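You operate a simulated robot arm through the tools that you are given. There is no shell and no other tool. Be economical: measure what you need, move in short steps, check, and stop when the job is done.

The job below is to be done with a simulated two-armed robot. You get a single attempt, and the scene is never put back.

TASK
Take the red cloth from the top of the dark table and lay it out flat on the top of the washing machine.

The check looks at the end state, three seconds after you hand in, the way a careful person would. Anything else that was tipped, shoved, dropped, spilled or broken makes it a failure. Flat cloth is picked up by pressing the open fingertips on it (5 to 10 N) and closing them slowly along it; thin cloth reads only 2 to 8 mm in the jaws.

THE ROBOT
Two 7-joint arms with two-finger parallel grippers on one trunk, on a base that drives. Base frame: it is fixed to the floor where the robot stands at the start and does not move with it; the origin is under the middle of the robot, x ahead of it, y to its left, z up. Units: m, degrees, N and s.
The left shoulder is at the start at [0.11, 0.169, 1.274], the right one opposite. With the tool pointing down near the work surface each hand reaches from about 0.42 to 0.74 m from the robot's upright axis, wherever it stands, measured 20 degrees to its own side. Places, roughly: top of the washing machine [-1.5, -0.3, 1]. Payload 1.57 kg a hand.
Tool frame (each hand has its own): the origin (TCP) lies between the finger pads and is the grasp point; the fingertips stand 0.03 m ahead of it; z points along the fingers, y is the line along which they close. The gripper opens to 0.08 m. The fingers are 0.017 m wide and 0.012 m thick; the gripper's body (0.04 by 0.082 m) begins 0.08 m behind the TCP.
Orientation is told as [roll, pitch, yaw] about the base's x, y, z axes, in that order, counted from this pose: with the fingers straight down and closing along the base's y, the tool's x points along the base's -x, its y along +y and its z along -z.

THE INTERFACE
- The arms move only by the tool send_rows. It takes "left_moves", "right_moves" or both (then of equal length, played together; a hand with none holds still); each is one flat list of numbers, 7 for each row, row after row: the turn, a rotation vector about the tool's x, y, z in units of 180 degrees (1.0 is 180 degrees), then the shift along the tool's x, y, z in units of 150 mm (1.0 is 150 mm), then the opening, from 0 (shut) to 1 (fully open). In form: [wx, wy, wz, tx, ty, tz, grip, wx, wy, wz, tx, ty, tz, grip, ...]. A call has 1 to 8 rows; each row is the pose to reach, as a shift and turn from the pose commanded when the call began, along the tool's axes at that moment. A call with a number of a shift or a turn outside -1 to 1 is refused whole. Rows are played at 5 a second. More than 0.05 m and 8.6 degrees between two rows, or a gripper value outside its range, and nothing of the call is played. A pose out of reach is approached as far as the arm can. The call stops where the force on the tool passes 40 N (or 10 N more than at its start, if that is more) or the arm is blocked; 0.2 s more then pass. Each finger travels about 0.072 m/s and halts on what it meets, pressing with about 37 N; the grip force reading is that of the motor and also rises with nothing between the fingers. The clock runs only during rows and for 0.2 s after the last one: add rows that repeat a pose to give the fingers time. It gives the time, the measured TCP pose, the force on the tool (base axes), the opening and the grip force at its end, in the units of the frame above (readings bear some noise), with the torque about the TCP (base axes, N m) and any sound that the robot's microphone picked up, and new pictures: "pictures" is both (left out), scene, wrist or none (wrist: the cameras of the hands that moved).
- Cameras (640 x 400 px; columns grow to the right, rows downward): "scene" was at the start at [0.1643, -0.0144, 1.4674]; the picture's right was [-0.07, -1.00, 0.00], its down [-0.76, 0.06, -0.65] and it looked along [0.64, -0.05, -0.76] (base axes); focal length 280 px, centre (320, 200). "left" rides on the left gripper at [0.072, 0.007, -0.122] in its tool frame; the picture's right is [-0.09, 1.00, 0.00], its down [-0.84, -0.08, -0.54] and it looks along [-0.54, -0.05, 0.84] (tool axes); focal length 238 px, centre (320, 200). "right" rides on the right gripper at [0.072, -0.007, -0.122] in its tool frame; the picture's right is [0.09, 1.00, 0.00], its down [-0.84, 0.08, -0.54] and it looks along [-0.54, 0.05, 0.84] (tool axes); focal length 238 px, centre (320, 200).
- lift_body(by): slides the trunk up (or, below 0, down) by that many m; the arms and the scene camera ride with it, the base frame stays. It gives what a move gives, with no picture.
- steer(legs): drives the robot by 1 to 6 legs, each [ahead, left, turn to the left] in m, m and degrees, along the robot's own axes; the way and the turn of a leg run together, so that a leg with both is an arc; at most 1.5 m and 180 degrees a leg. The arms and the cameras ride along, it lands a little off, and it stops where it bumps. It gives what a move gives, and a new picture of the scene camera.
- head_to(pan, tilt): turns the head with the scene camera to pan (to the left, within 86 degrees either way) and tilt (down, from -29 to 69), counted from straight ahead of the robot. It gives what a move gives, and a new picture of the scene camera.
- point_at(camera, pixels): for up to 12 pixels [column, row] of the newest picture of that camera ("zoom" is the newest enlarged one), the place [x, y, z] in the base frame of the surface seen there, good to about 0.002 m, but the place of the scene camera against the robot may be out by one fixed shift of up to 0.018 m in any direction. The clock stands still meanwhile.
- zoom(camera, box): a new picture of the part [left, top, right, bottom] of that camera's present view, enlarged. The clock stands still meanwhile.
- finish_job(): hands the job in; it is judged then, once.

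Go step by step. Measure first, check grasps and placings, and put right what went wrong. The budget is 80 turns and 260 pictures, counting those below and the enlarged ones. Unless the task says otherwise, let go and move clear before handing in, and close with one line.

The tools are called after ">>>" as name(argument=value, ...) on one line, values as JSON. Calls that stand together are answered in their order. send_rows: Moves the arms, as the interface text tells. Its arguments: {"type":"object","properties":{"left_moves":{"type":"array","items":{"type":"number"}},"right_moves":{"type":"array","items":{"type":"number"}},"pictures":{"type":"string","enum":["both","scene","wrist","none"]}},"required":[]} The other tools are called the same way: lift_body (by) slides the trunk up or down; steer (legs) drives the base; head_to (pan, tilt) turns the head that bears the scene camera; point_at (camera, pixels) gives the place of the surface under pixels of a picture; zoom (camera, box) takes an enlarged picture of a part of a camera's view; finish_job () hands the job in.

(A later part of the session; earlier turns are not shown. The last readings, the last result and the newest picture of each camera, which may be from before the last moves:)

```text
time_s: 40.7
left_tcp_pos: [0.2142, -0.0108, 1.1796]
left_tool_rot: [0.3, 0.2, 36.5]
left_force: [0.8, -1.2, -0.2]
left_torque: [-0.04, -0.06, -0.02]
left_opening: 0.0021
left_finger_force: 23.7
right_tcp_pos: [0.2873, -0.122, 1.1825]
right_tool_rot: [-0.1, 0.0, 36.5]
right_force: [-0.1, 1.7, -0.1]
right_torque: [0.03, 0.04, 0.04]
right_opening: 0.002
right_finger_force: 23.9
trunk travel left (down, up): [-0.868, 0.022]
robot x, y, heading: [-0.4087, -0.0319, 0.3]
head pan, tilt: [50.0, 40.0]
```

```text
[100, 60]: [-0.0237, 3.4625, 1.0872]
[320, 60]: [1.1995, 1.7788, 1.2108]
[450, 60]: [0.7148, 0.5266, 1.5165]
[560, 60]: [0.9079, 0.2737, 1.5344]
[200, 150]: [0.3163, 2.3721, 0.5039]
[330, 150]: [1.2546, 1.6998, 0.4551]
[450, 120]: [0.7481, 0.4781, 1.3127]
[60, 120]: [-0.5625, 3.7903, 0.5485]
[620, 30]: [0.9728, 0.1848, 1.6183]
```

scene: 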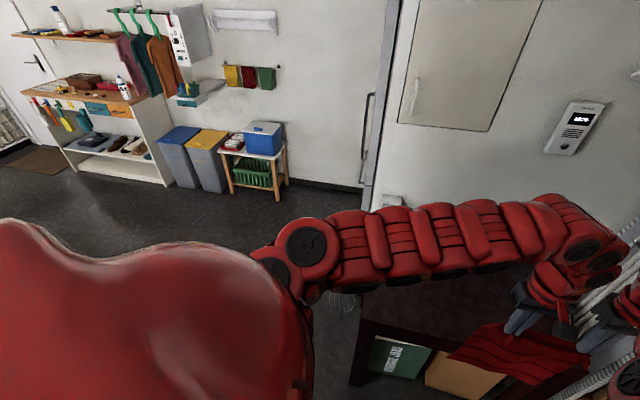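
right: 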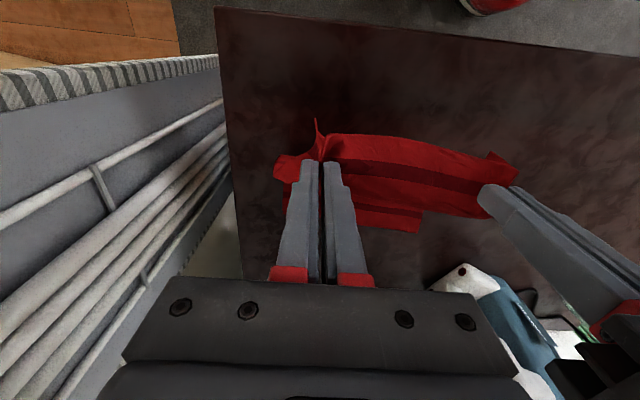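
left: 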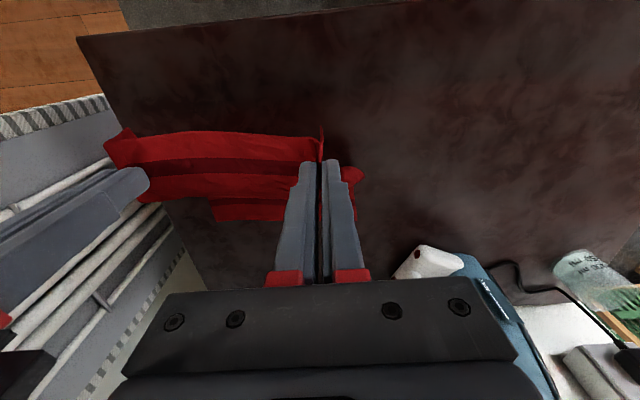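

The front left is clear, with the cabinet more than 1.2 m away. Turning left 90° and looking toward the washer.

>>> steer(legs=[[0, 0, 90]])

>>> head_to(pan=80, tilt=25)

```text
time_s: 44.8
left_tcp_pos: [-0.3969, 0.593, 1.1814]
left_tool_rot: [0.3, 0.2, 123.8]
left_force: [1.9, 1.8, 0.5]
left_torque: [0.02, -0.07, -0.03]
left_opening: 0.0019
left_finger_force: 23.9
right_tcp_pos: [-0.2825, 0.6604, 1.1827]
right_tool_rot: [-0.1, 0.1, 123.8]
right_force: [-0.9, -0.8, 0.0]
right_torque: [-0.03, 0.03, 0.01]
right_opening: 0.0021
right_finger_force: 23.6
trunk travel left (down, up): [-0.868, 0.022]
robot x, y, heading: [-0.4129, -0.0334, 87.5]
head pan, tilt: [50.0, 40.0]
```

scene: 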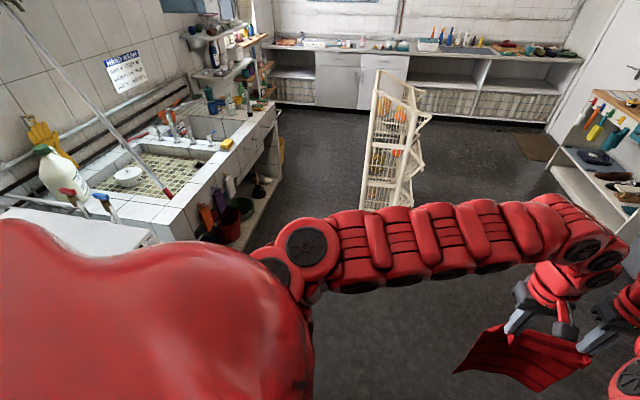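

```text
time_s: 45.8
left_tcp_pos: [-0.3981, 0.5932, 1.1805]
left_tool_rot: [0.2, 0.3, 123.9]
left_force: [2.4, 1.1, 0.4]
left_torque: [0.01, -0.07, -0.03]
left_opening: 0.0022
left_finger_force: 23.5
right_tcp_pos: [-0.2836, 0.6593, 1.1816]
right_tool_rot: [0.0, 0.0, 123.8]
right_force: [-2.2, -0.9, -1.3]
right_torque: [-0.06, 0.07, -0.03]
right_opening: 0.0017
right_finger_force: 23.6
trunk travel left (down, up): [-0.868, 0.022]
robot x, y, heading: [-0.4085, -0.033, 87.3]
head pan, tilt: [80.0, 25.0]
```

scene: 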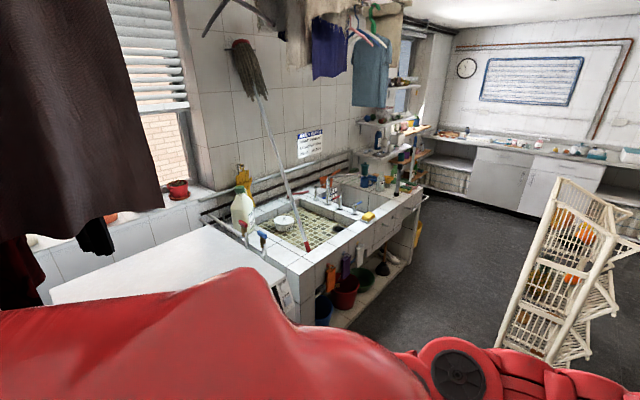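

A flat white top is visible around (170,265), next to the sink; that is probably the washing machine. I'm measuring it and the nearby items.

>>> point_at(camera="scene", pixels=[[208, 228], [55, 292], [285, 275], [170, 265], [240, 210], [245, 225], [262, 240], [230, 265], [40, 240], [110, 235], [100, 285], [60, 80]])

>>> zoom(camera="scene", box=[0, 170, 340, 330])

```text
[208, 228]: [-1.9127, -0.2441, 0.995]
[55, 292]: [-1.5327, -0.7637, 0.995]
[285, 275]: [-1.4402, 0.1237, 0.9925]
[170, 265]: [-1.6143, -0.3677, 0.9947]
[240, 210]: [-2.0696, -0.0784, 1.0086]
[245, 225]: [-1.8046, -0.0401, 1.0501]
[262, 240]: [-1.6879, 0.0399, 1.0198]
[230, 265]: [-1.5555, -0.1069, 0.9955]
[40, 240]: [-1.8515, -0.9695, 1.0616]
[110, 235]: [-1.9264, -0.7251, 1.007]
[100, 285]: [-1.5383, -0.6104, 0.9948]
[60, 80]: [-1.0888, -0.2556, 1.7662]
```

```text
1.88 times, centred on (170, 250) of scene
```

zoom: 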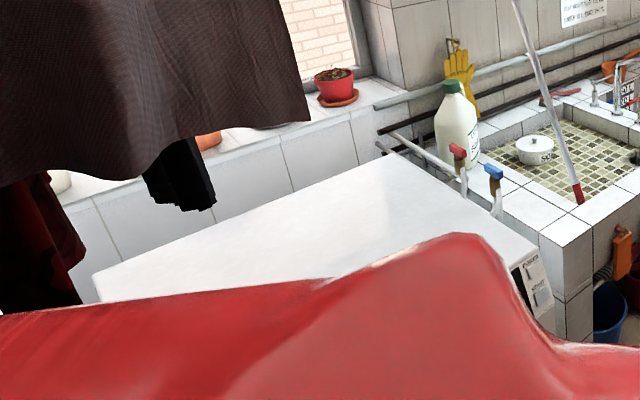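

The white top is at z≈0.984 after the offset, running from about (-1.44,0.12) to (-1.53,-0.76), with garments overhead. I'm turning another 55° to see it head on before approaching.

>>> steer(legs=[[0, 0.0, 55]])

>>> head_to(pan=45, tilt=15)

```text
time_s: 48.6
left_tcp_pos: [-0.9141, 0.3353, 1.181]
left_tool_rot: [0.2, 0.1, 178.9]
left_force: [-0.1, 1.9, -0.9]
left_torque: [0.09, 0.01, -0.03]
left_opening: 0.0022
left_finger_force: 23.0
right_tcp_pos: [-0.9044, 0.467, 1.1816]
right_tool_rot: [0.1, 0.0, 178.9]
right_force: [0.4, -2.3, -0.6]
right_torque: [-0.06, 0.04, -0.04]
right_opening: 0.0018
right_finger_force: 23.4
trunk travel left (down, up): [-0.868, 0.022]
robot x, y, heading: [-0.4078, -0.0301, 142.5]
head pan, tilt: [80.0, 25.0]
```

scene: 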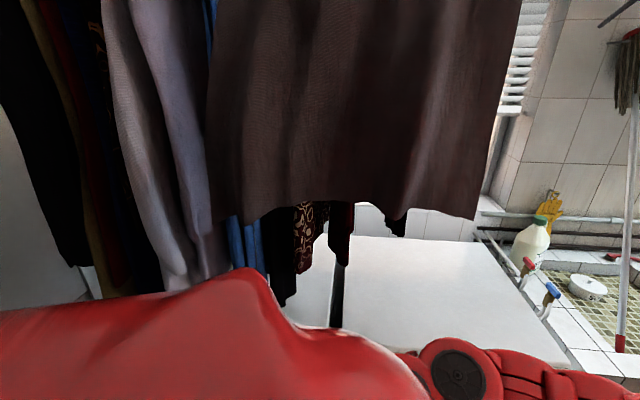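

```text
time_s: 49.6
left_tcp_pos: [-0.9138, 0.3357, 1.1802]
left_tool_rot: [0.3, 0.3, 179.0]
left_force: [-0.4, 1.7, -0.3]
left_torque: [0.07, -0.05, -0.04]
left_opening: 0.0019
left_finger_force: 23.6
right_tcp_pos: [-0.9044, 0.4667, 1.1825]
right_tool_rot: [0.0, 0.0, 178.8]
right_force: [-0.4, -2.0, -0.7]
right_torque: [-0.09, 0.01, -0.03]
right_opening: 0.0018
right_finger_force: 23.2
trunk travel left (down, up): [-0.868, 0.022]
robot x, y, heading: [-0.4089, -0.0312, 142.9]
head pan, tilt: [45.0, 15.0]
```

scene: 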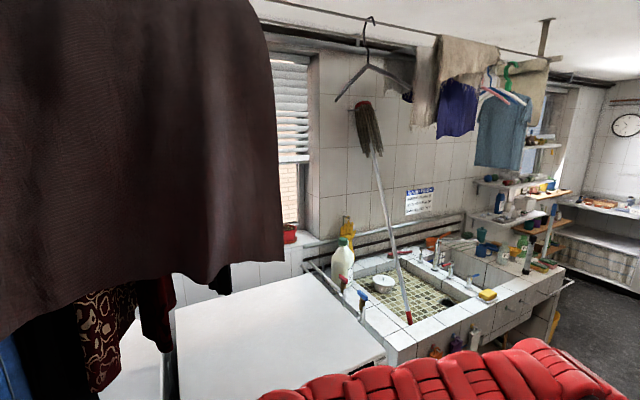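

Two white tops sit side by side with a gap; the right one (175–385) is next to the sink. I'm measuring that top, the gap and the garments.

>>> point_at(camera="scene", pixels=[[320, 278], [383, 348], [180, 312], [185, 390], [160, 340], [130, 350], [250, 330], [120, 270], [275, 240], [150, 200], [230, 280], [0, 330]])

>>> head_to(pan=45, tilt=55)

```text
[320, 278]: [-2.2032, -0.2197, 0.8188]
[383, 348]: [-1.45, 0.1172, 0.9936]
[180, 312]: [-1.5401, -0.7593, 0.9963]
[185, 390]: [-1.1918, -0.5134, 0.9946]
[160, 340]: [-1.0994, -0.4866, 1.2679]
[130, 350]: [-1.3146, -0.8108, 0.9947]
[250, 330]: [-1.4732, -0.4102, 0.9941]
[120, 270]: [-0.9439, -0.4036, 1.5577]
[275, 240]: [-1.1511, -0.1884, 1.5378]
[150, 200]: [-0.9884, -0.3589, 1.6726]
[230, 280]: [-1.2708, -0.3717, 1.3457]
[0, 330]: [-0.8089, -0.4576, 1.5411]
```

```text
time_s: 50.7
left_tcp_pos: [-0.9143, 0.3347, 1.1803]
left_tool_rot: [0.3, 0.2, 178.9]
left_force: [0.0, 2.5, 1.0]
left_torque: [0.07, 0.02, -0.04]
left_opening: 0.002
left_finger_force: 23.4
right_tcp_pos: [-0.9053, 0.4669, 1.1824]
right_tool_rot: [0.1, 0.0, 178.9]
right_force: [-0.4, -2.0, -0.2]
right_torque: [-0.11, 0.02, 0.0]
right_opening: 0.0017
right_finger_force: 24.1
trunk travel left (down, up): [-0.868, 0.022]
robot x, y, heading: [-0.4067, -0.0281, 142.6]
head pan, tilt: [45.0, 55.0]
```

scene: 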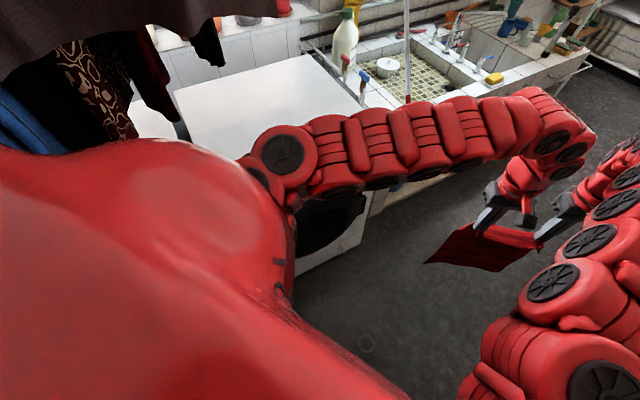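

The right-hand top has the round door, so it is the washer. Its centre is about (-1.5,-0.3), it is 0.6 m square and its front faces direction (0.79,0.61). Garments hang above its front edge on the left half, so I'll stay on the right half. First I'll square the hands here in the open, so that the held edge lies straight across the robot.

>>> send_rows(left_moves=[0, 0, 0.0404, -0.084, 0.123, 0, 0, 0, 0, 0.0808, -0.168, 0.247, 0, 0, 0, 0, 0.1212, -0.253, 0.37, 0, 0, 0, 0, 0.1616, -0.337, 0.494, 0, 0, 0, 0, 0.202, -0.421, 0.617, 0, 0, 0, 0, 0.202, -0.421, 0.617, 0, 0], right_moves=[0, 0, 0.0404, 0.011, 0.159, 0, 0, 0, 0, 0.0808, 0.021, 0.317, 0, 0, 0, 0, 0.1212, 0.032, 0.476, 0, 0, 0, 0, 0.1616, 0.042, 0.634, 0, 0, 0, 0, 0.202, 0.053, 0.793, 0, 0, 0, 0, 0.202, 0.053, 0.793, 0, 0], pictures="none")

>>> head_to(pan=0, tilt=40)

```text
time_s: 52.1
left_tcp_pos: [-0.9969, 0.2605, 1.1848]
left_tool_rot: [0.2, 0.6, 142.4]
left_force: [1.9, 0.8, -0.2]
left_torque: [0.08, -0.01, 0.0]
left_opening: 0.0022
left_finger_force: 23.3
left hand out of reach, approached as far as the arm can: row 1, 2, 3, 4, 5, 6
right_tcp_pos: [-0.8995, 0.3487, 1.1826]
right_tool_rot: [0.0, 0.2, 142.5]
right_force: [-0.4, -0.7, -0.7]
right_torque: [-0.06, 0.09, 0.04]
right_opening: 0.002
right_finger_force: 23.6
trunk travel left (down, up): [-0.868, 0.022]
robot x, y, heading: [-0.4084, -0.0266, 142.6]
head pan, tilt: [45.0, 55.0]
```

```text
time_s: 53.2
left_tcp_pos: [-0.9966, 0.2594, 1.1838]
left_tool_rot: [0.0, 0.5, 142.6]
left_force: [0.6, 0.6, -0.6]
left_torque: [0.0, -0.03, -0.01]
left_opening: 0.002
left_finger_force: 23.3
right_tcp_pos: [-0.9004, 0.3497, 1.182]
right_tool_rot: [0.0, 0.3, 142.4]
right_force: [-1.3, -1.7, 0.3]
right_torque: [0.01, 0.05, 0.06]
right_opening: 0.0019
right_finger_force: 23.5
trunk travel left (down, up): [-0.868, 0.022]
robot x, y, heading: [-0.4111, -0.0308, 142.7]
head pan, tilt: [0.0, 40.0]
```

scene: 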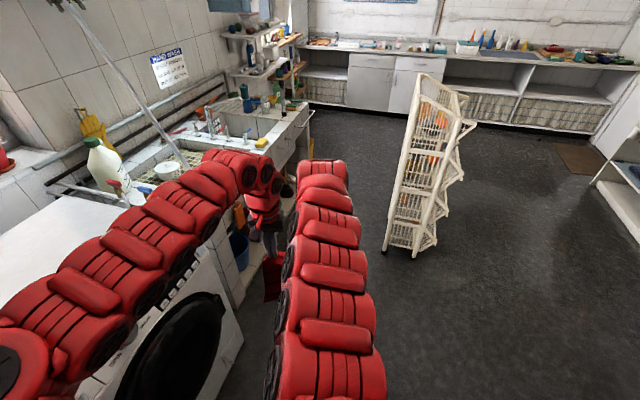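

The held edge is now square to the robot and about 0.13 m wide. I'm measuring the cart and the left arm's outer bulge before driving.

>>> point_at(camera="scene", pixels=[[410, 250], [400, 200], [30, 300], [100, 260], [15, 350], [240, 340], [205, 300], [290, 190], [262, 290], [235, 175], [160, 230]])

```text
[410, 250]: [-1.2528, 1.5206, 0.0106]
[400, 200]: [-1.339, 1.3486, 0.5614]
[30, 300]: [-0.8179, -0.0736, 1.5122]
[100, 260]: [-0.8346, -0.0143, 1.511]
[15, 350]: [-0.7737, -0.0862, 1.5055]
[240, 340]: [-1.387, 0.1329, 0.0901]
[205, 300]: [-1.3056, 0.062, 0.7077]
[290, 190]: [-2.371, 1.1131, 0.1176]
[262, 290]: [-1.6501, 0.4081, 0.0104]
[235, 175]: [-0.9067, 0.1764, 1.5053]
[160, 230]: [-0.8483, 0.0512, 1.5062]
```

The cart is at (-1.25,1.5) and the left elbow bulges to about y=+0.28 in the robot frame. I'll strafe right 0.45 m, turn left 75° to face the washer and then look again.

>>> steer(legs=[[0, -0.45, 0], [0, 0, 75]])

```text
time_s: 55.8
left_tcp_pos: [-0.7389, 0.6015, 1.1841]
left_tool_rot: [0.2, 0.4, 142.0]
left_force: [0.9, 1.7, 0.4]
left_torque: [0.02, 0.01, 0.01]
left_opening: 0.002
left_finger_force: 23.7
right_tcp_pos: [-0.6411, 0.6881, 1.1835]
right_tool_rot: [0.1, 0.1, 142.1]
right_force: [-0.9, 0.1, -1.1]
right_torque: [-0.04, 0.11, 0.07]
right_opening: 0.0022
right_finger_force: 23.3
trunk travel left (down, up): [-0.868, 0.022]
robot x, y, heading: [-0.1541, 0.2995, 142.1]
head pan, tilt: [0.0, 40.0]
stopped in leg 1: the robot was blocked; the commanded pose is now the measured one
```

scene: 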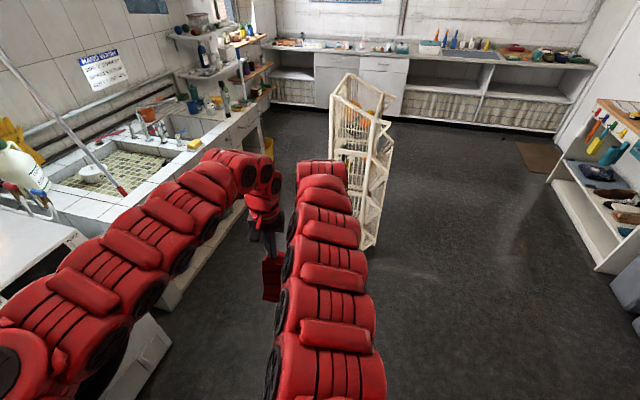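

The base stopped against something, probably the table's near corner behind it. I'll drive ahead, away from it, and then turn left to face the washer.

>>> steer(legs=[[0.25, 0, 0], [0, 0, 75]])

```text
time_s: 60.9
left_tcp_pos: [-0.7772, -0.042, 1.1832]
left_tool_rot: [0.2, 0.6, -141.6]
left_force: [-0.2, 1.4, -0.1]
left_torque: [0.02, 0.0, -0.08]
left_opening: 0.002
left_finger_force: 23.7
right_tcp_pos: [-0.8395, 0.0736, 1.1826]
right_tool_rot: [0.0, 0.2, -141.6]
right_force: [0.1, -0.8, -0.2]
right_torque: [-0.05, -0.03, -0.04]
right_opening: 0.002
right_finger_force: 23.8
trunk travel left (down, up): [-0.868, 0.022]
robot x, y, heading: [-0.3481, 0.4563, -141.5]
head pan, tilt: [0.0, 40.0]
```

scene: 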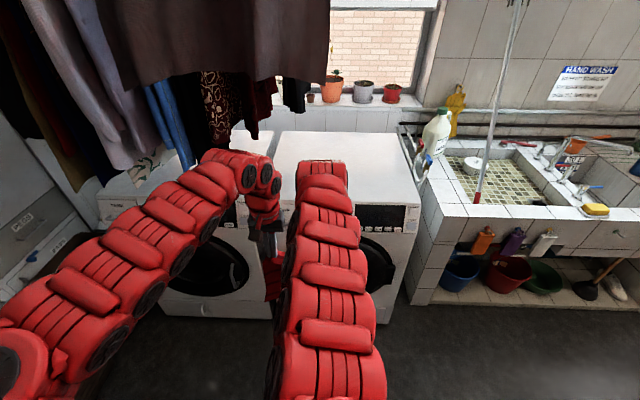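

Head-on view: there are two machines. The right one spans columns 275–420 and matches the given washer location; the left one, labelled TANK, is a dryer. I'm measuring the washer's top corners and the garment hems.

>>> point_at(camera="scene", pixels=[[285, 135], [394, 137], [416, 200], [275, 180], [360, 165], [428, 155], [422, 168], [320, 70], [290, 108], [265, 120], [220, 135], [240, 70]])

>>> zoom(camera="scene", box=[180, 60, 460, 240])

```text
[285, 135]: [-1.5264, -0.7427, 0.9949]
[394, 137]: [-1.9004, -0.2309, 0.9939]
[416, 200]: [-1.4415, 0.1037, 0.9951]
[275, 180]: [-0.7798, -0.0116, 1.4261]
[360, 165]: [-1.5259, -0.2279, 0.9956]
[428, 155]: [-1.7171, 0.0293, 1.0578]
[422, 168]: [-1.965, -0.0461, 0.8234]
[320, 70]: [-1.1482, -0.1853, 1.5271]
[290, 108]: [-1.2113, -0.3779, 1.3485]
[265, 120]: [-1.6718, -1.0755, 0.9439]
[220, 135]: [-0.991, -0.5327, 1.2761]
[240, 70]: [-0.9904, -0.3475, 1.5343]
```

```text
2.22 times, centred on (320, 150) of scene
```

zoom: 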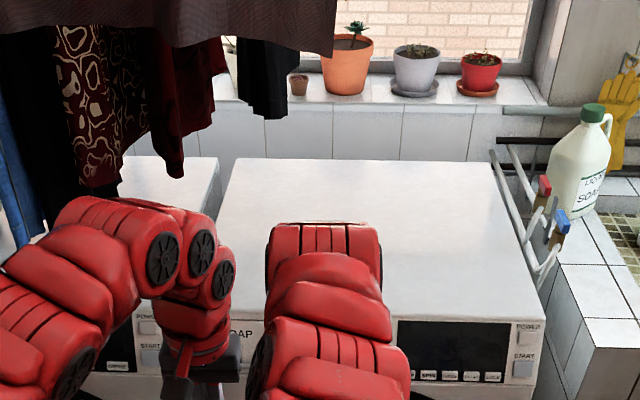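

The drawer labelled SOAP confirms it is the washer; its front normal is at about 36° and its top is 0.63 x 0.57 m. I'm strafing right so my left elbow stays clear of the skirt, trimming the heading and raising the trunk by the last 2 cm.

>>> steer(legs=[[0, -0.34, -2.3]])

>>> lift_body(by=0.02)

>>> send_rows(left_moves=[0, 0, 0, -0.05, 0.05, -0.12, 0, 0, 0, 0, -0.1, 0.1, -0.24, 0, 0, 0, 0, -0.15, 0.15, -0.36, 0, 0, 0, 0, -0.2, 0.2, -0.48, 0, 0, 0, 0, -0.25, 0.27, -0.6, 0, 0, 0, 0, -0.3, 0.33, -0.73, 0, 0, 0, 0, -0.3, 0.33, -0.73, 0], right_moves=[0, 0, 0, -0.07, 0.05, -0.12, 0, 0, 0, 0, -0.15, 0.1, -0.24, 0, 0, 0, 0, -0.22, 0.15, -0.36, 0, 0, 0, 0, -0.3, 0.2, -0.48, 0, 0, 0, 0, -0.38, 0.27, -0.6, 0, 0, 0, 0, -0.45, 0.33, -0.73, 0, 0, 0, 0, -0.45, 0.33, -0.73, 0], pictures="both")

```text
time_s: 63.1
left_tcp_pos: [-1.0027, 0.2455, 1.1828]
left_tool_rot: [0.0, 0.5, -143.7]
left_force: [0.0, 1.5, 0.8]
left_torque: [0.04, 0.01, -0.02]
left_opening: 0.0019
left_finger_force: 23.6
right_tcp_pos: [-1.0591, 0.3629, 1.1816]
right_tool_rot: [0.0, 0.2, -143.8]
right_force: [0.9, 0.3, 0.3]
right_torque: [0.02, -0.01, -0.04]
right_opening: 0.0021
right_finger_force: 23.7
trunk travel left (down, up): [-0.868, 0.022]
robot x, y, heading: [-0.5566, 0.7256, -144.1]
head pan, tilt: [0.0, 40.0]
```

scene: 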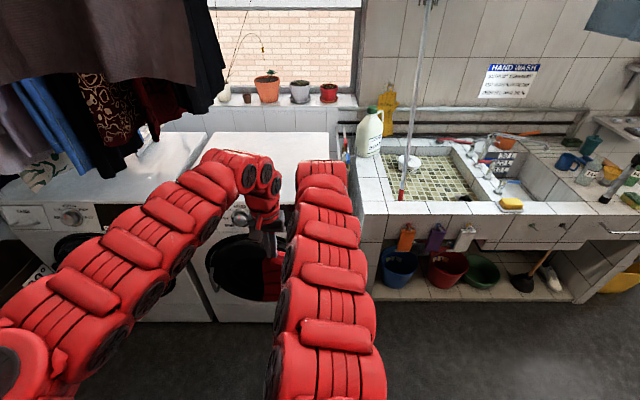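

```text
time_s: 63.8
left_tcp_pos: [-1.0023, 0.2454, 1.2037]
left_tool_rot: [0.1, 0.5, -143.8]
left_force: [0.1, 0.5, 0.4]
left_torque: [0.05, -0.01, -0.04]
left_opening: 0.0019
left_finger_force: 23.6
right_tcp_pos: [-1.0598, 0.3637, 1.2025]
right_tool_rot: [0.0, 0.2, -143.9]
right_force: [0.6, -1.5, -0.3]
right_torque: [-0.06, -0.01, 0.0]
right_opening: 0.0021
right_finger_force: 23.6
trunk travel left (down, up): [-0.888, 0.002]
robot x, y, heading: [-0.5572, 0.7288, -144.0]
head pan, tilt: [0.0, 40.0]
```

```text
time_s: 65.4
left_tcp_pos: [-1.0107, 0.1802, 1.3144]
left_tool_rot: [0.0, 0.6, -144.0]
left_force: [-3.3, 4.5, -0.5]
left_torque: [0.15, 0.12, -0.04]
left_opening: 0.002
left_finger_force: 23.3
right_tcp_pos: [-1.0809, 0.2937, 1.3056]
right_tool_rot: [0.1, 0.1, -143.8]
right_force: [3.8, -5.4, 0.9]
right_torque: [-0.14, -0.1, -0.01]
right_opening: 0.0019
right_finger_force: 23.5
right hand out of reach, approached as far as the arm can: row 6, 7
trunk travel left (down, up): [-0.888, 0.002]
robot x, y, heading: [-0.5543, 0.7308, -143.7]
head pan, tilt: [0.0, 40.0]
```

scene: 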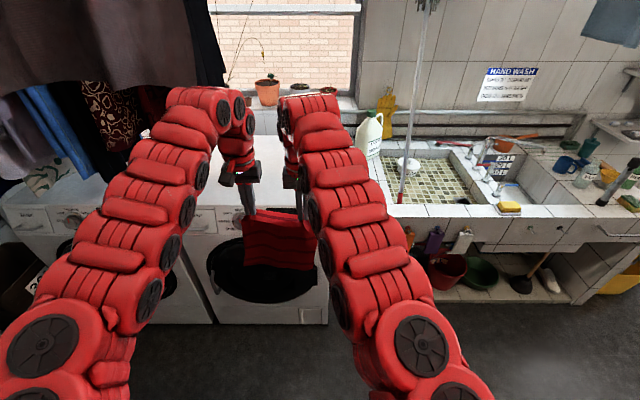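
right: 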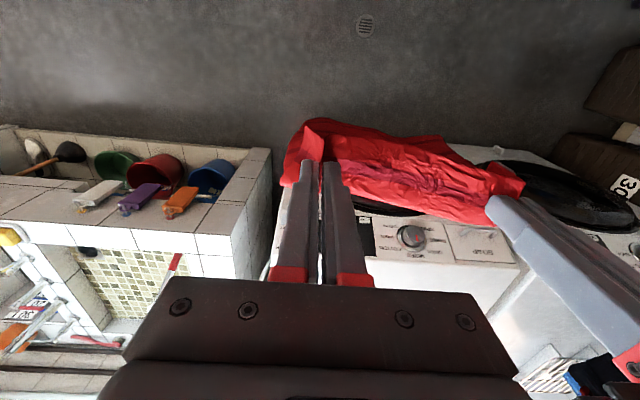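
left: 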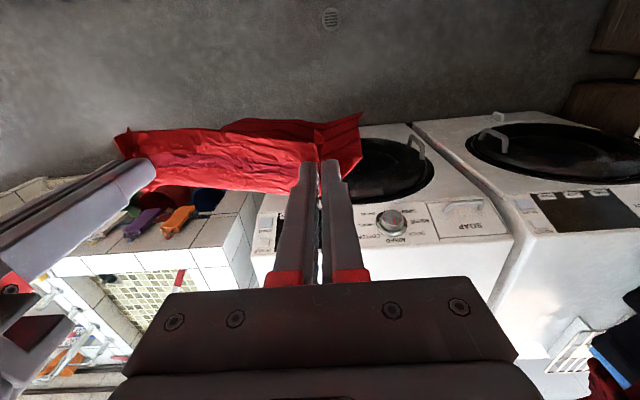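

The cloth hangs clear at hem height, about 1.02. I'm driving ahead 0.4 m and checking the elbow-to-garment clearance.

>>> steer(legs=[[0.4, 0, 0]])

>>> point_at(camera="scene", pixels=[[20, 330], [60, 265], [130, 165], [100, 210], [175, 95], [35, 310]])

```text
time_s: 67.8
left_tcp_pos: [-1.3297, -0.0482, 1.3146]
left_tool_rot: [0.1, 0.5, -144.1]
left_force: [-3.3, 7.3, -0.6]
left_torque: [0.24, 0.17, -0.03]
left_opening: 0.0019
left_finger_force: 23.5
right_tcp_pos: [-1.3997, 0.0668, 1.3048]
right_tool_rot: [0.0, 0.1, -144.0]
right_force: [4.0, -7.8, 0.3]
right_torque: [-0.26, -0.12, -0.04]
right_opening: 0.0021
right_finger_force: 23.3
trunk travel left (down, up): [-0.888, 0.002]
robot x, y, heading: [-0.8722, 0.4982, -144.2]
head pan, tilt: [0.0, 40.0]
```

scene: 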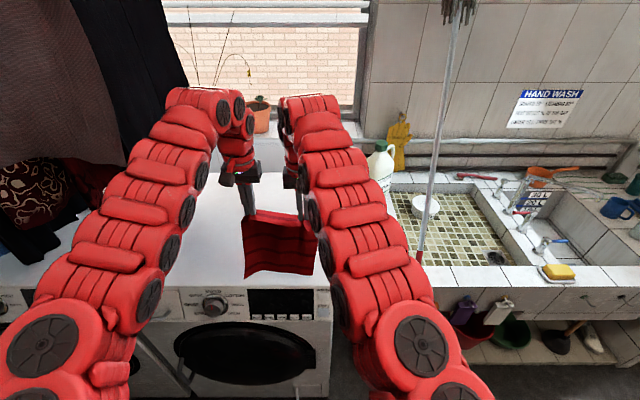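

```text
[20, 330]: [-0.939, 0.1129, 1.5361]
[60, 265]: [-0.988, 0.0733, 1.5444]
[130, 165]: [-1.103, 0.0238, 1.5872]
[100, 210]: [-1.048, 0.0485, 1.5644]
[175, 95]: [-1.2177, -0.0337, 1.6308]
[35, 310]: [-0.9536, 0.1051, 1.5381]
```

The left arm passes at l≈-0.03 to -0.07 and the skirt starts at +0.09, so there is about 12 cm of clearance. I'm checking the hem height before moving over the top.

>>> point_at(camera="scene", pixels=[[250, 272], [280, 271], [308, 272], [275, 222], [240, 255]])

```text
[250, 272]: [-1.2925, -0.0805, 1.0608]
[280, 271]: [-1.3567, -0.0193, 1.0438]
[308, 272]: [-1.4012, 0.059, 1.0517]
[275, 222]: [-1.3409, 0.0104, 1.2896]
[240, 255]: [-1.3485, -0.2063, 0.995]
```

The hem is at about 1.035, 5 cm above the washer top. I'm advancing 0.26 m.

>>> steer(legs=[[0.26, 0, 0]])

```text
time_s: 69.7
left_tcp_pos: [-1.5359, -0.1994, 1.3152]
left_tool_rot: [0.2, 0.4, -143.9]
left_force: [-3.3, 6.5, 0.3]
left_torque: [0.19, 0.12, -0.05]
left_opening: 0.0021
left_finger_force: 23.3
right_tcp_pos: [-1.6056, -0.0827, 1.3048]
right_tool_rot: [-0.1, 0.1, -144.0]
right_force: [4.1, -5.8, 0.7]
right_torque: [-0.18, -0.1, -0.03]
right_opening: 0.0021
right_finger_force: 23.2
trunk travel left (down, up): [-0.888, 0.002]
robot x, y, heading: [-1.0787, 0.3484, -143.8]
head pan, tilt: [0.0, 40.0]
```

scene: 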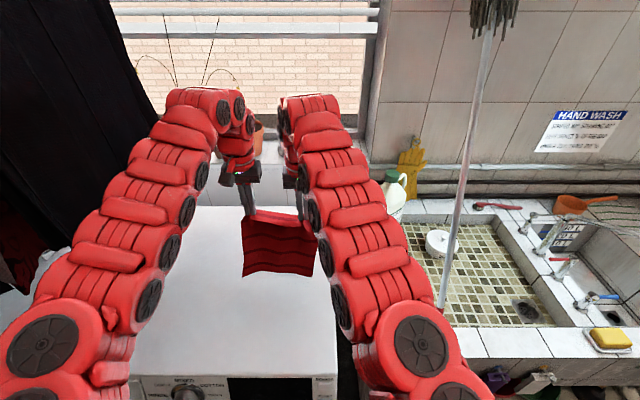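

The robot is at s=0.72 and l=-0.30. The cloth's right edge would land about 2 cm from the washer's right edge, so I'm nudging the base 4 cm left and 5 cm ahead before lowering.

>>> steer(legs=[[0.05, 0.04, 0]])

>>> send_rows(left_moves=[0, 0, 0, 0, -0.015, 0.13, 0, 0, 0, 0, 0, -0.015, 0.25, 0, 0, 0, 0, 0, -0.015, 0.32, 0, 0, 0, 0, 0, -0.015, 0.32, 0], right_moves=[0, 0, 0, 0, 0, 0.08, 0, 0, 0, 0, 0, 0.0, 0.18, 0, 0, 0, 0, 0, 0, 0.25, 0, 0, 0, 0, 0, 0, 0.25, 0], pictures="both")

```text
time_s: 70.7
left_tcp_pos: [-1.5516, -0.2525, 1.318]
left_tool_rot: [0.2, 0.3, -144.3]
left_force: [-3.0, 5.2, -0.1]
left_torque: [0.08, 0.1, -0.03]
left_opening: 0.0021
left_finger_force: 23.9
right_tcp_pos: [-1.6217, -0.1378, 1.3084]
right_tool_rot: [0.3, -0.1, -144.0]
right_force: [3.0, -4.0, 0.7]
right_torque: [-0.24, -0.09, -0.02]
right_opening: 0.0021
right_finger_force: 23.3
trunk travel left (down, up): [-0.888, 0.002]
robot x, y, heading: [-1.0982, 0.2894, -144.2]
head pan, tilt: [0.0, 40.0]
```

scene: 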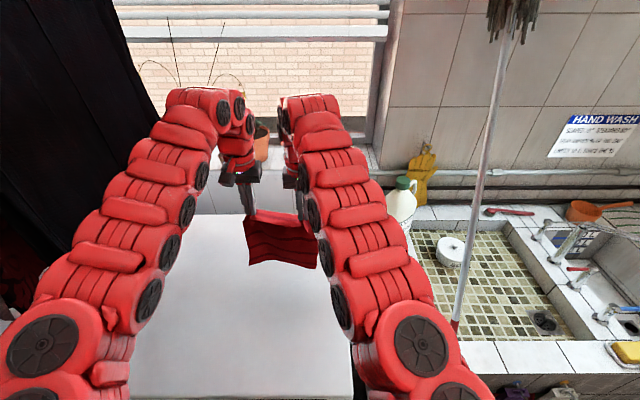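

```text
time_s: 71.7
left_tcp_pos: [-1.5545, -0.2567, 1.2669]
left_tool_rot: [0.1, 0.6, -144.2]
left_force: [0.0, 0.8, 0.5]
left_torque: [0.02, 0.04, 0.01]
left_opening: 0.0018
left_finger_force: 23.4
right_tcp_pos: [-1.6231, -0.1451, 1.2694]
right_tool_rot: [0.1, 0.1, -144.0]
right_force: [0.3, -1.4, 0.5]
right_torque: [-0.03, -0.01, 0.01]
right_opening: 0.0021
right_finger_force: 23.4
trunk travel left (down, up): [-0.888, 0.002]
robot x, y, heading: [-1.0959, 0.2901, -143.8]
head pan, tilt: [0.0, 40.0]
```

scene: 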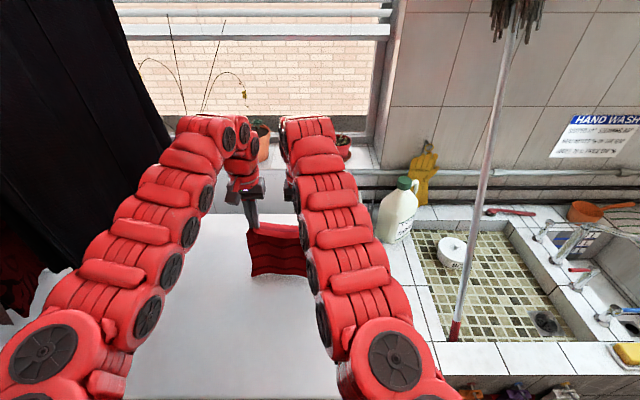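
right: 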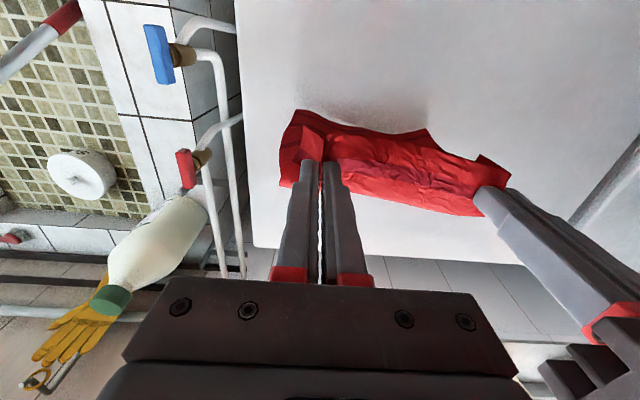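
left: 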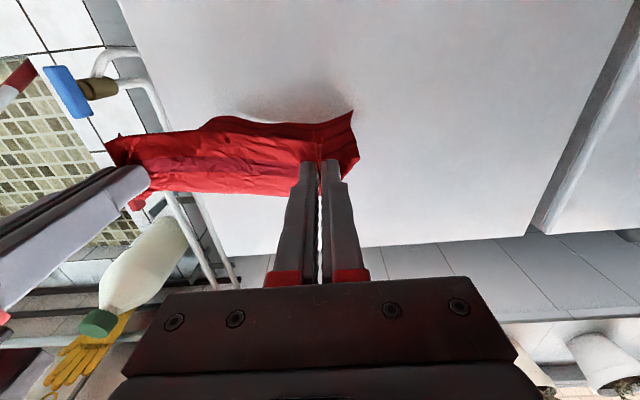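

The hem is just about touching the top. I'm starting the laying sweep, with both hands going back and down at about 45°.

>>> send_rows(left_moves=[0, 0, 0, 0.09, 0, 0.117, 0, 0, 0, 0, 0.19, 0, 0.233, 0, 0, 0, 0, 0.29, 0, 0.35, 0, 0, 0, 0, 0.4, 0, 0.467, 0, 0, 0, 0, 0.5, 0, 0.583, 0, 0, 0, 0, 0.6, 0, 0.7, 0, 0, 0, 0, 0.7, 0, 0.8, 0, 0, 0, 0, 0.7, 0, 0.8, 0], right_moves=[0, 0, 0, 0.09, 0, 0.117, 0, 0, 0, 0, 0.19, 0, 0.233, 0, 0, 0, 0, 0.29, 0, 0.35, 0, 0, 0, 0, 0.4, 0, 0.467, 0, 0, 0, 0, 0.5, 0, 0.583, 0, 0, 0, 0, 0.6, 0, 0.7, 0, 0, 0, 0, 0.7, 0, 0.8, 0, 0, 0, 0, 0.7, 0, 0.8, 0], pictures="both")

```text
time_s: 73.5
left_tcp_pos: [-1.5191, -0.2276, 1.2141]
left_tool_rot: [0.0, 0.7, -144.2]
left_force: [-3.7, 18.9, -9.2]
left_torque: [0.58, 0.11, -0.05]
left_opening: 0.0021
left_finger_force: 23.3
left hand out of reach, approached as far as the arm can: row 4, 5, 6, 7, 8
right_tcp_pos: [-1.5521, -0.1043, 1.1637]
right_tool_rot: [0.2, 0.0, -143.9]
right_force: [4.0, -17.9, 7.7]
right_torque: [-0.68, -0.2, -0.11]
right_opening: 0.0018
right_finger_force: 23.9
right hand out of reach, approached as far as the arm can: row 6, 7, 8
trunk travel left (down, up): [-0.888, 0.002]
robot x, y, heading: [-1.098, 0.2866, -144.2]
head pan, tilt: [0.0, 40.0]
```

scene: 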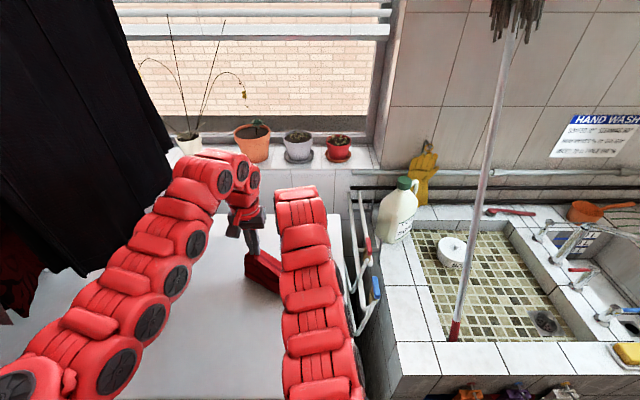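
right: 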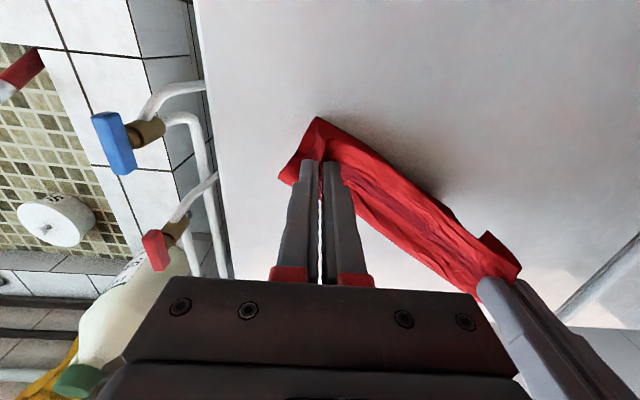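
left: 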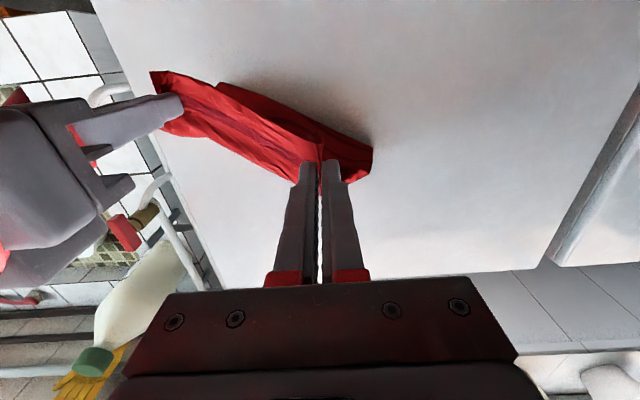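

The arms can't come this close while still high; the left stopped at 0.64 m out. I'll level the hands first, then continue the sweep by lowering the trunk and backing the base.

>>> send_rows(left_moves=[0, 0, 0, 0, 0, 0.11, 0, 0, 0, 0, 0.03, 0, 0.22, 0, 0, 0, 0, 0.08, 0, 0.333, 0, 0, 0, 0, 0.147, 0, 0.333, 0, 0, 0, 0, 0.147, 0, 0.333, 0], right_moves=[0, 0, 0, -0.03, 0, 0, 0, 0, 0, 0, -0.06, 0, 0, 0, 0, 0, 0, -0.1, -0.03, 0, 0, 0, 0, 0, -0.153, -0.06, 0, 0, 0, 0, 0, -0.153, -0.06, 0, 0], pictures="both")

```text
time_s: 74.7
left_tcp_pos: [-1.5209, -0.2213, 1.1547]
left_tool_rot: [-0.2, -0.4, -144.6]
left_force: [-0.1, -0.4, -0.2]
left_torque: [-0.02, -0.01, -0.05]
left_opening: 0.0021
left_finger_force: 23.7
left hand out of reach, approached as far as the arm can: row 2, 3, 4, 5
right_tcp_pos: [-1.5751, -0.1117, 1.1636]
right_tool_rot: [0.0, 0.1, -144.0]
right_force: [-0.1, -0.2, 1.0]
right_torque: [0.0, 0.01, -0.04]
right_opening: 0.002
right_finger_force: 23.4
trunk travel left (down, up): [-0.888, 0.002]
robot x, y, heading: [-1.1, 0.2914, -143.9]
head pan, tilt: [0.0, 40.0]
```

scene: 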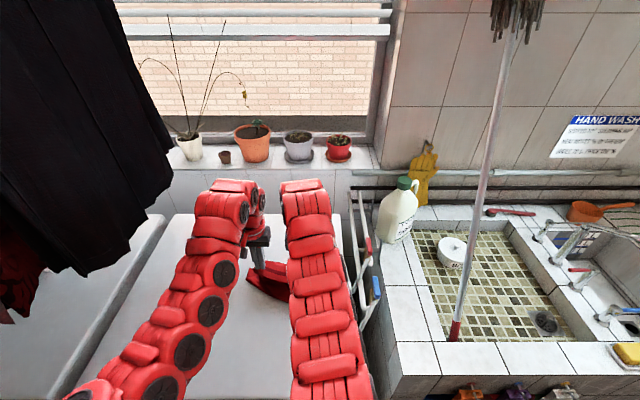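
right: 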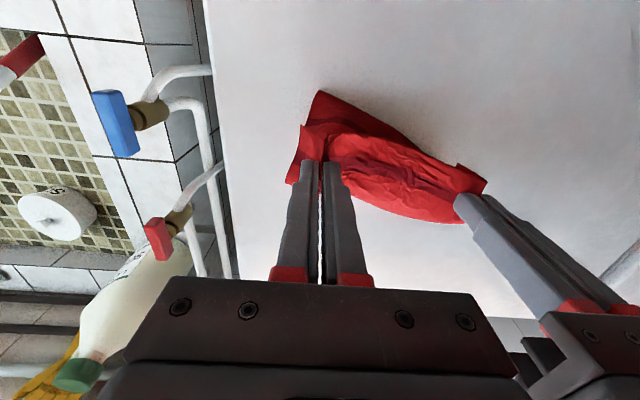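
left: 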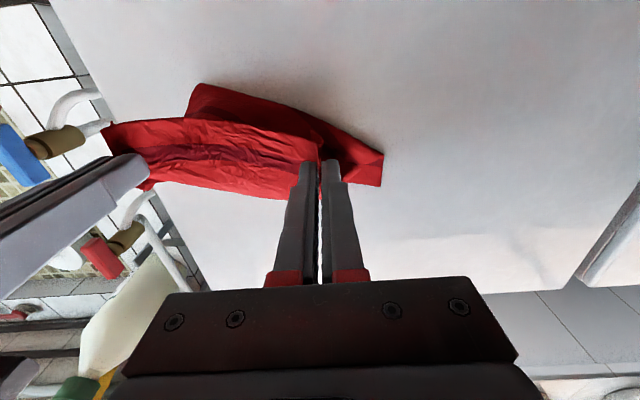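

The wrist pictures show the hem sitting under the hands with the middle bulging forward, because the hem slid back with them. I'll lift again and lay it with the arms held fixed, using base and trunk, dragging back before lowering so the hem trails forward.

>>> send_rows(left_moves=[0, 0, 0, -0.08, 0, -0.13, 0, 0, 0, 0, -0.14, 0, -0.27, 0, 0, 0, 0, -0.2, 0.01, -0.4, 0, 0, 0, 0, -0.26, 0.01, -0.53, 0, 0, 0, 0, -0.32, 0.02, -0.67, 0, 0, 0, 0, -0.38, 0.02, -0.85, 0, 0, 0, 0, -0.38, 0.02, -0.85, 0, 0, 0, 0, -0.38, 0.02, -0.85, 0], right_moves=[0, 0, 0, -0.1, -0.01, -0.13, 0, 0, 0, 0, -0.18, -0.02, -0.26, 0, 0, 0, 0, -0.26, -0.03, -0.39, 0, 0, 0, 0, -0.35, -0.04, -0.52, 0, 0, 0, 0, -0.44, -0.05, -0.65, 0, 0, 0, 0, -0.527, -0.067, -0.79, 0, 0, 0, 0, -0.527, -0.067, -0.79, 0, 0, 0, 0, -0.527, -0.067, -0.79, 0], pictures="both")

```text
time_s: 76.5
left_tcp_pos: [-1.5694, -0.2583, 1.2783]
left_tool_rot: [0.0, 0.7, -144.3]
left_force: [-5.1, 8.8, -0.3]
left_torque: [0.28, 0.14, -0.03]
left_opening: 0.002
left_finger_force: 23.7
right_tcp_pos: [-1.6384, -0.1405, 1.2799]
right_tool_rot: [0.1, 0.1, -144.0]
right_force: [4.8, -8.9, -0.5]
right_torque: [-0.29, -0.21, 0.0]
right_opening: 0.0022
right_finger_force: 23.7
right hand out of reach, approached as far as the arm can: row 6, 7, 8
trunk travel left (down, up): [-0.888, 0.002]
robot x, y, heading: [-1.0952, 0.2877, -144.3]
head pan, tilt: [0.0, 40.0]
```

scene: 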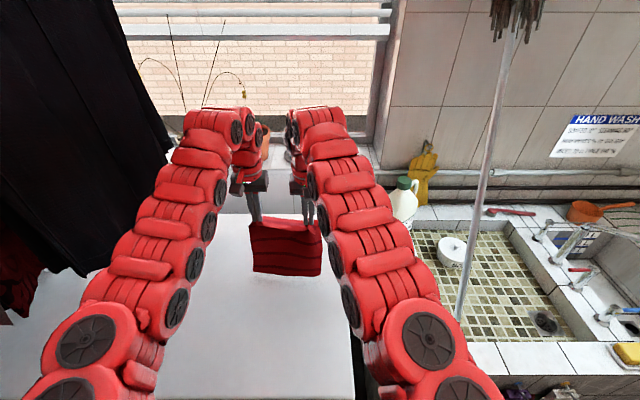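
right: 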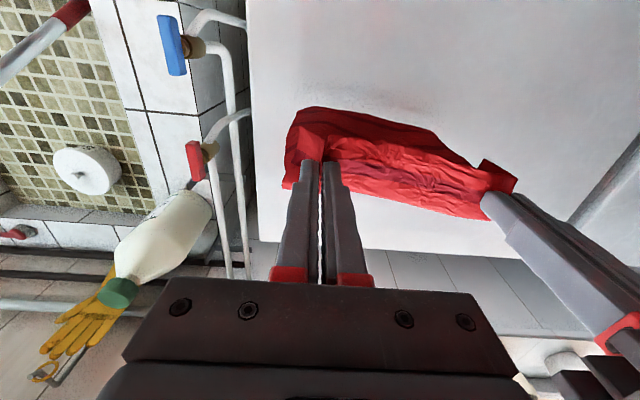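
left: 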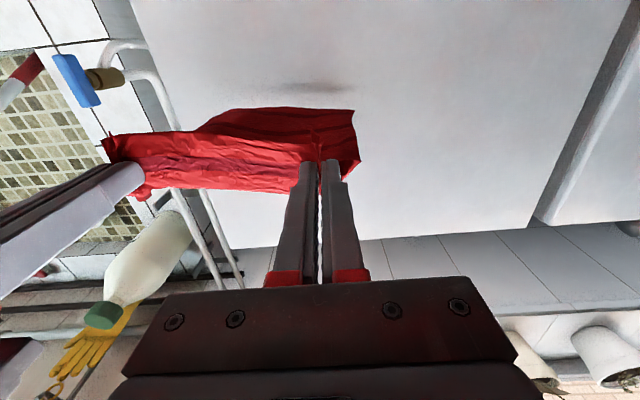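

The cloth hangs straight again. I'm measuring the hem height against the washer's scene reading of 0.995.

>>> point_at(camera="scene", pixels=[[258, 270], [285, 272], [314, 274], [250, 300], [290, 300], [355, 385]])

>>> zoom(camera="scene", box=[220, 190, 360, 300])

```text
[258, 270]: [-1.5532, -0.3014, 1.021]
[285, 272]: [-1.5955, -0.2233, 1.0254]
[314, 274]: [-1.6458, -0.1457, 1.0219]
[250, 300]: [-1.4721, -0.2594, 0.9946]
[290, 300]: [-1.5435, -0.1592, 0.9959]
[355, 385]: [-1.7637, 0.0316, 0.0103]
```

```text
3.64 times, centred on (290, 245) of scene
```

zoom: 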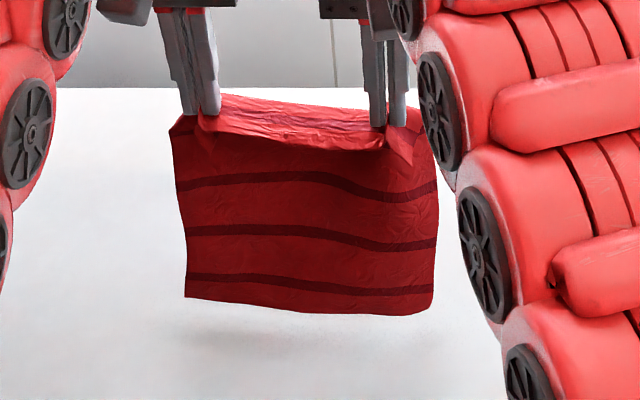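

The hem is about 2.7 cm above the top and well inside its edges. I'm lowering the trunk to touch and then dragging back, in alternating small steps.

>>> lift_body(by=-0.032)

>>> steer(legs=[[-0.03, 0, 0]])

>>> lift_body(by=-0.02)

>>> steer(legs=[[-0.04, 0, 0]])

>>> zoom(camera="left", box=[0, 0, 640, 400])

>>> zoom(camera="scene", box=[200, 160, 360, 300])

```text
time_s: 77.2
left_tcp_pos: [-1.5693, -0.2575, 1.2472]
left_tool_rot: [0.1, 0.4, -144.3]
left_force: [-6.9, 11.3, 0.3]
left_torque: [0.37, 0.22, 0.0]
left_opening: 0.0021
left_finger_force: 23.1
right_tcp_pos: [-1.6392, -0.1395, 1.2476]
right_tool_rot: [0.1, 0.2, -144.0]
right_force: [7.0, -12.0, -0.2]
right_torque: [-0.39, -0.22, -0.05]
right_opening: 0.0019
right_finger_force: 23.3
trunk travel left (down, up): [-0.856, 0.034]
robot x, y, heading: [-1.0948, 0.2893, -144.2]
head pan, tilt: [0.0, 40.0]
```

```text
time_s: 78.1
left_tcp_pos: [-1.5492, -0.2444, 1.2418]
left_tool_rot: [0.1, 1.0, -144.3]
left_force: [-8.4, 12.7, 0.0]
left_torque: [0.45, 0.18, -0.01]
left_opening: 0.0022
left_finger_force: 23.5
right_tcp_pos: [-1.6215, -0.1263, 1.242]
right_tool_rot: [0.1, 0.5, -144.1]
right_force: [6.8, -12.7, -0.7]
right_torque: [-0.36, -0.26, -0.04]
right_opening: 0.0021
right_finger_force: 23.8
trunk travel left (down, up): [-0.856, 0.034]
robot x, y, heading: [-1.0748, 0.3066, -144.1]
head pan, tilt: [0.0, 40.0]
```

scene: 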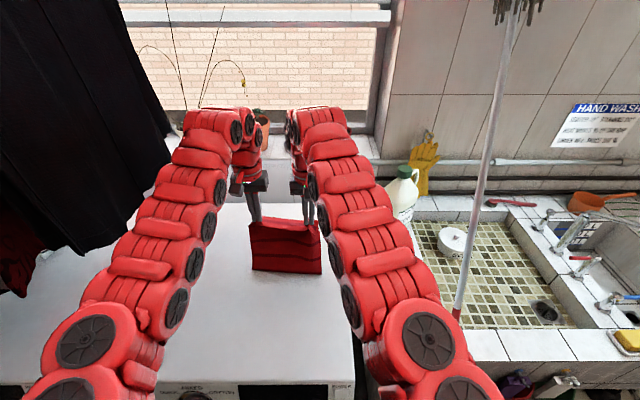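

```text
time_s: 78.8
left_tcp_pos: [-1.5472, -0.2408, 1.2259]
left_tool_rot: [0.0, 0.6, -144.5]
left_force: [-4.9, 7.1, 0.1]
left_torque: [0.3, 0.15, -0.05]
left_opening: 0.0019
left_finger_force: 23.4
right_tcp_pos: [-1.6175, -0.1252, 1.2257]
right_tool_rot: [0.2, 0.2, -144.0]
right_force: [4.1, -8.8, -0.4]
right_torque: [-0.27, -0.16, -0.03]
right_opening: 0.002
right_finger_force: 23.7
trunk travel left (down, up): [-0.836, 0.054]
robot x, y, heading: [-1.0729, 0.3063, -144.2]
head pan, tilt: [0.0, 40.0]
```

```text
time_s: 79.6
left_tcp_pos: [-1.5187, -0.2211, 1.2232]
left_tool_rot: [0.0, 0.9, -144.2]
left_force: [-6.1, 10.4, 0.2]
left_torque: [0.39, 0.2, 0.0]
left_opening: 0.0021
left_finger_force: 23.7
right_tcp_pos: [-1.5892, -0.1036, 1.2226]
right_tool_rot: [0.1, 0.5, -144.0]
right_force: [5.2, -10.6, -0.5]
right_torque: [-0.3, -0.25, 0.0]
right_opening: 0.0021
right_finger_force: 23.7
trunk travel left (down, up): [-0.836, 0.054]
robot x, y, heading: [-1.0419, 0.3284, -144.4]
head pan, tilt: [0.0, 40.0]
```

scene: 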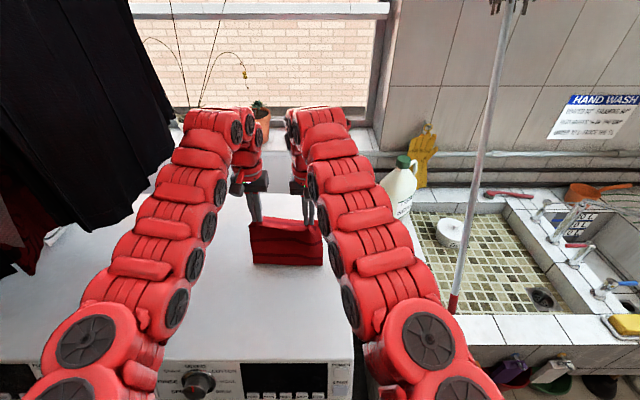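

```text
1.00 times, centred on (320, 200) of left (not enlarged: the box is as wide or as high as the picture)
```

zoom: 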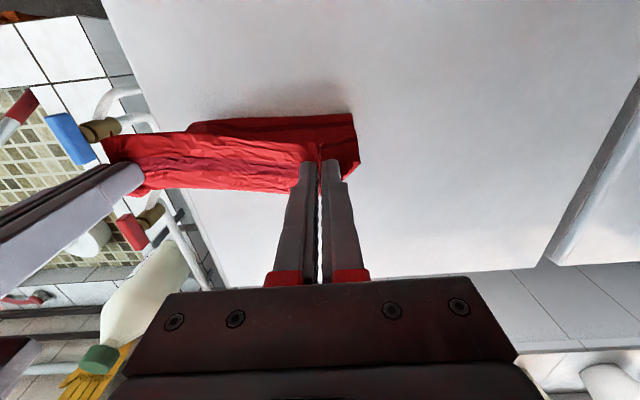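

```text
2.86 times, centred on (280, 230) of scene
```

zoom: 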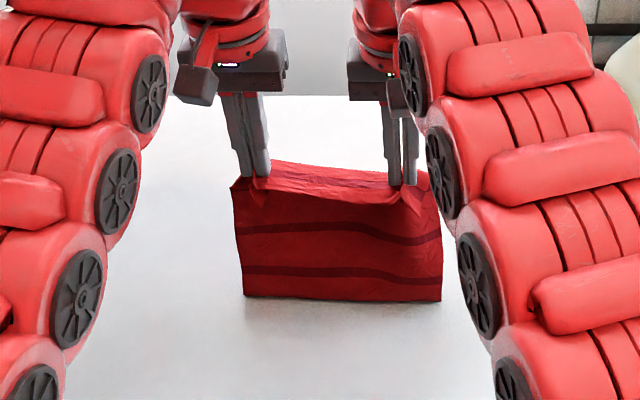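

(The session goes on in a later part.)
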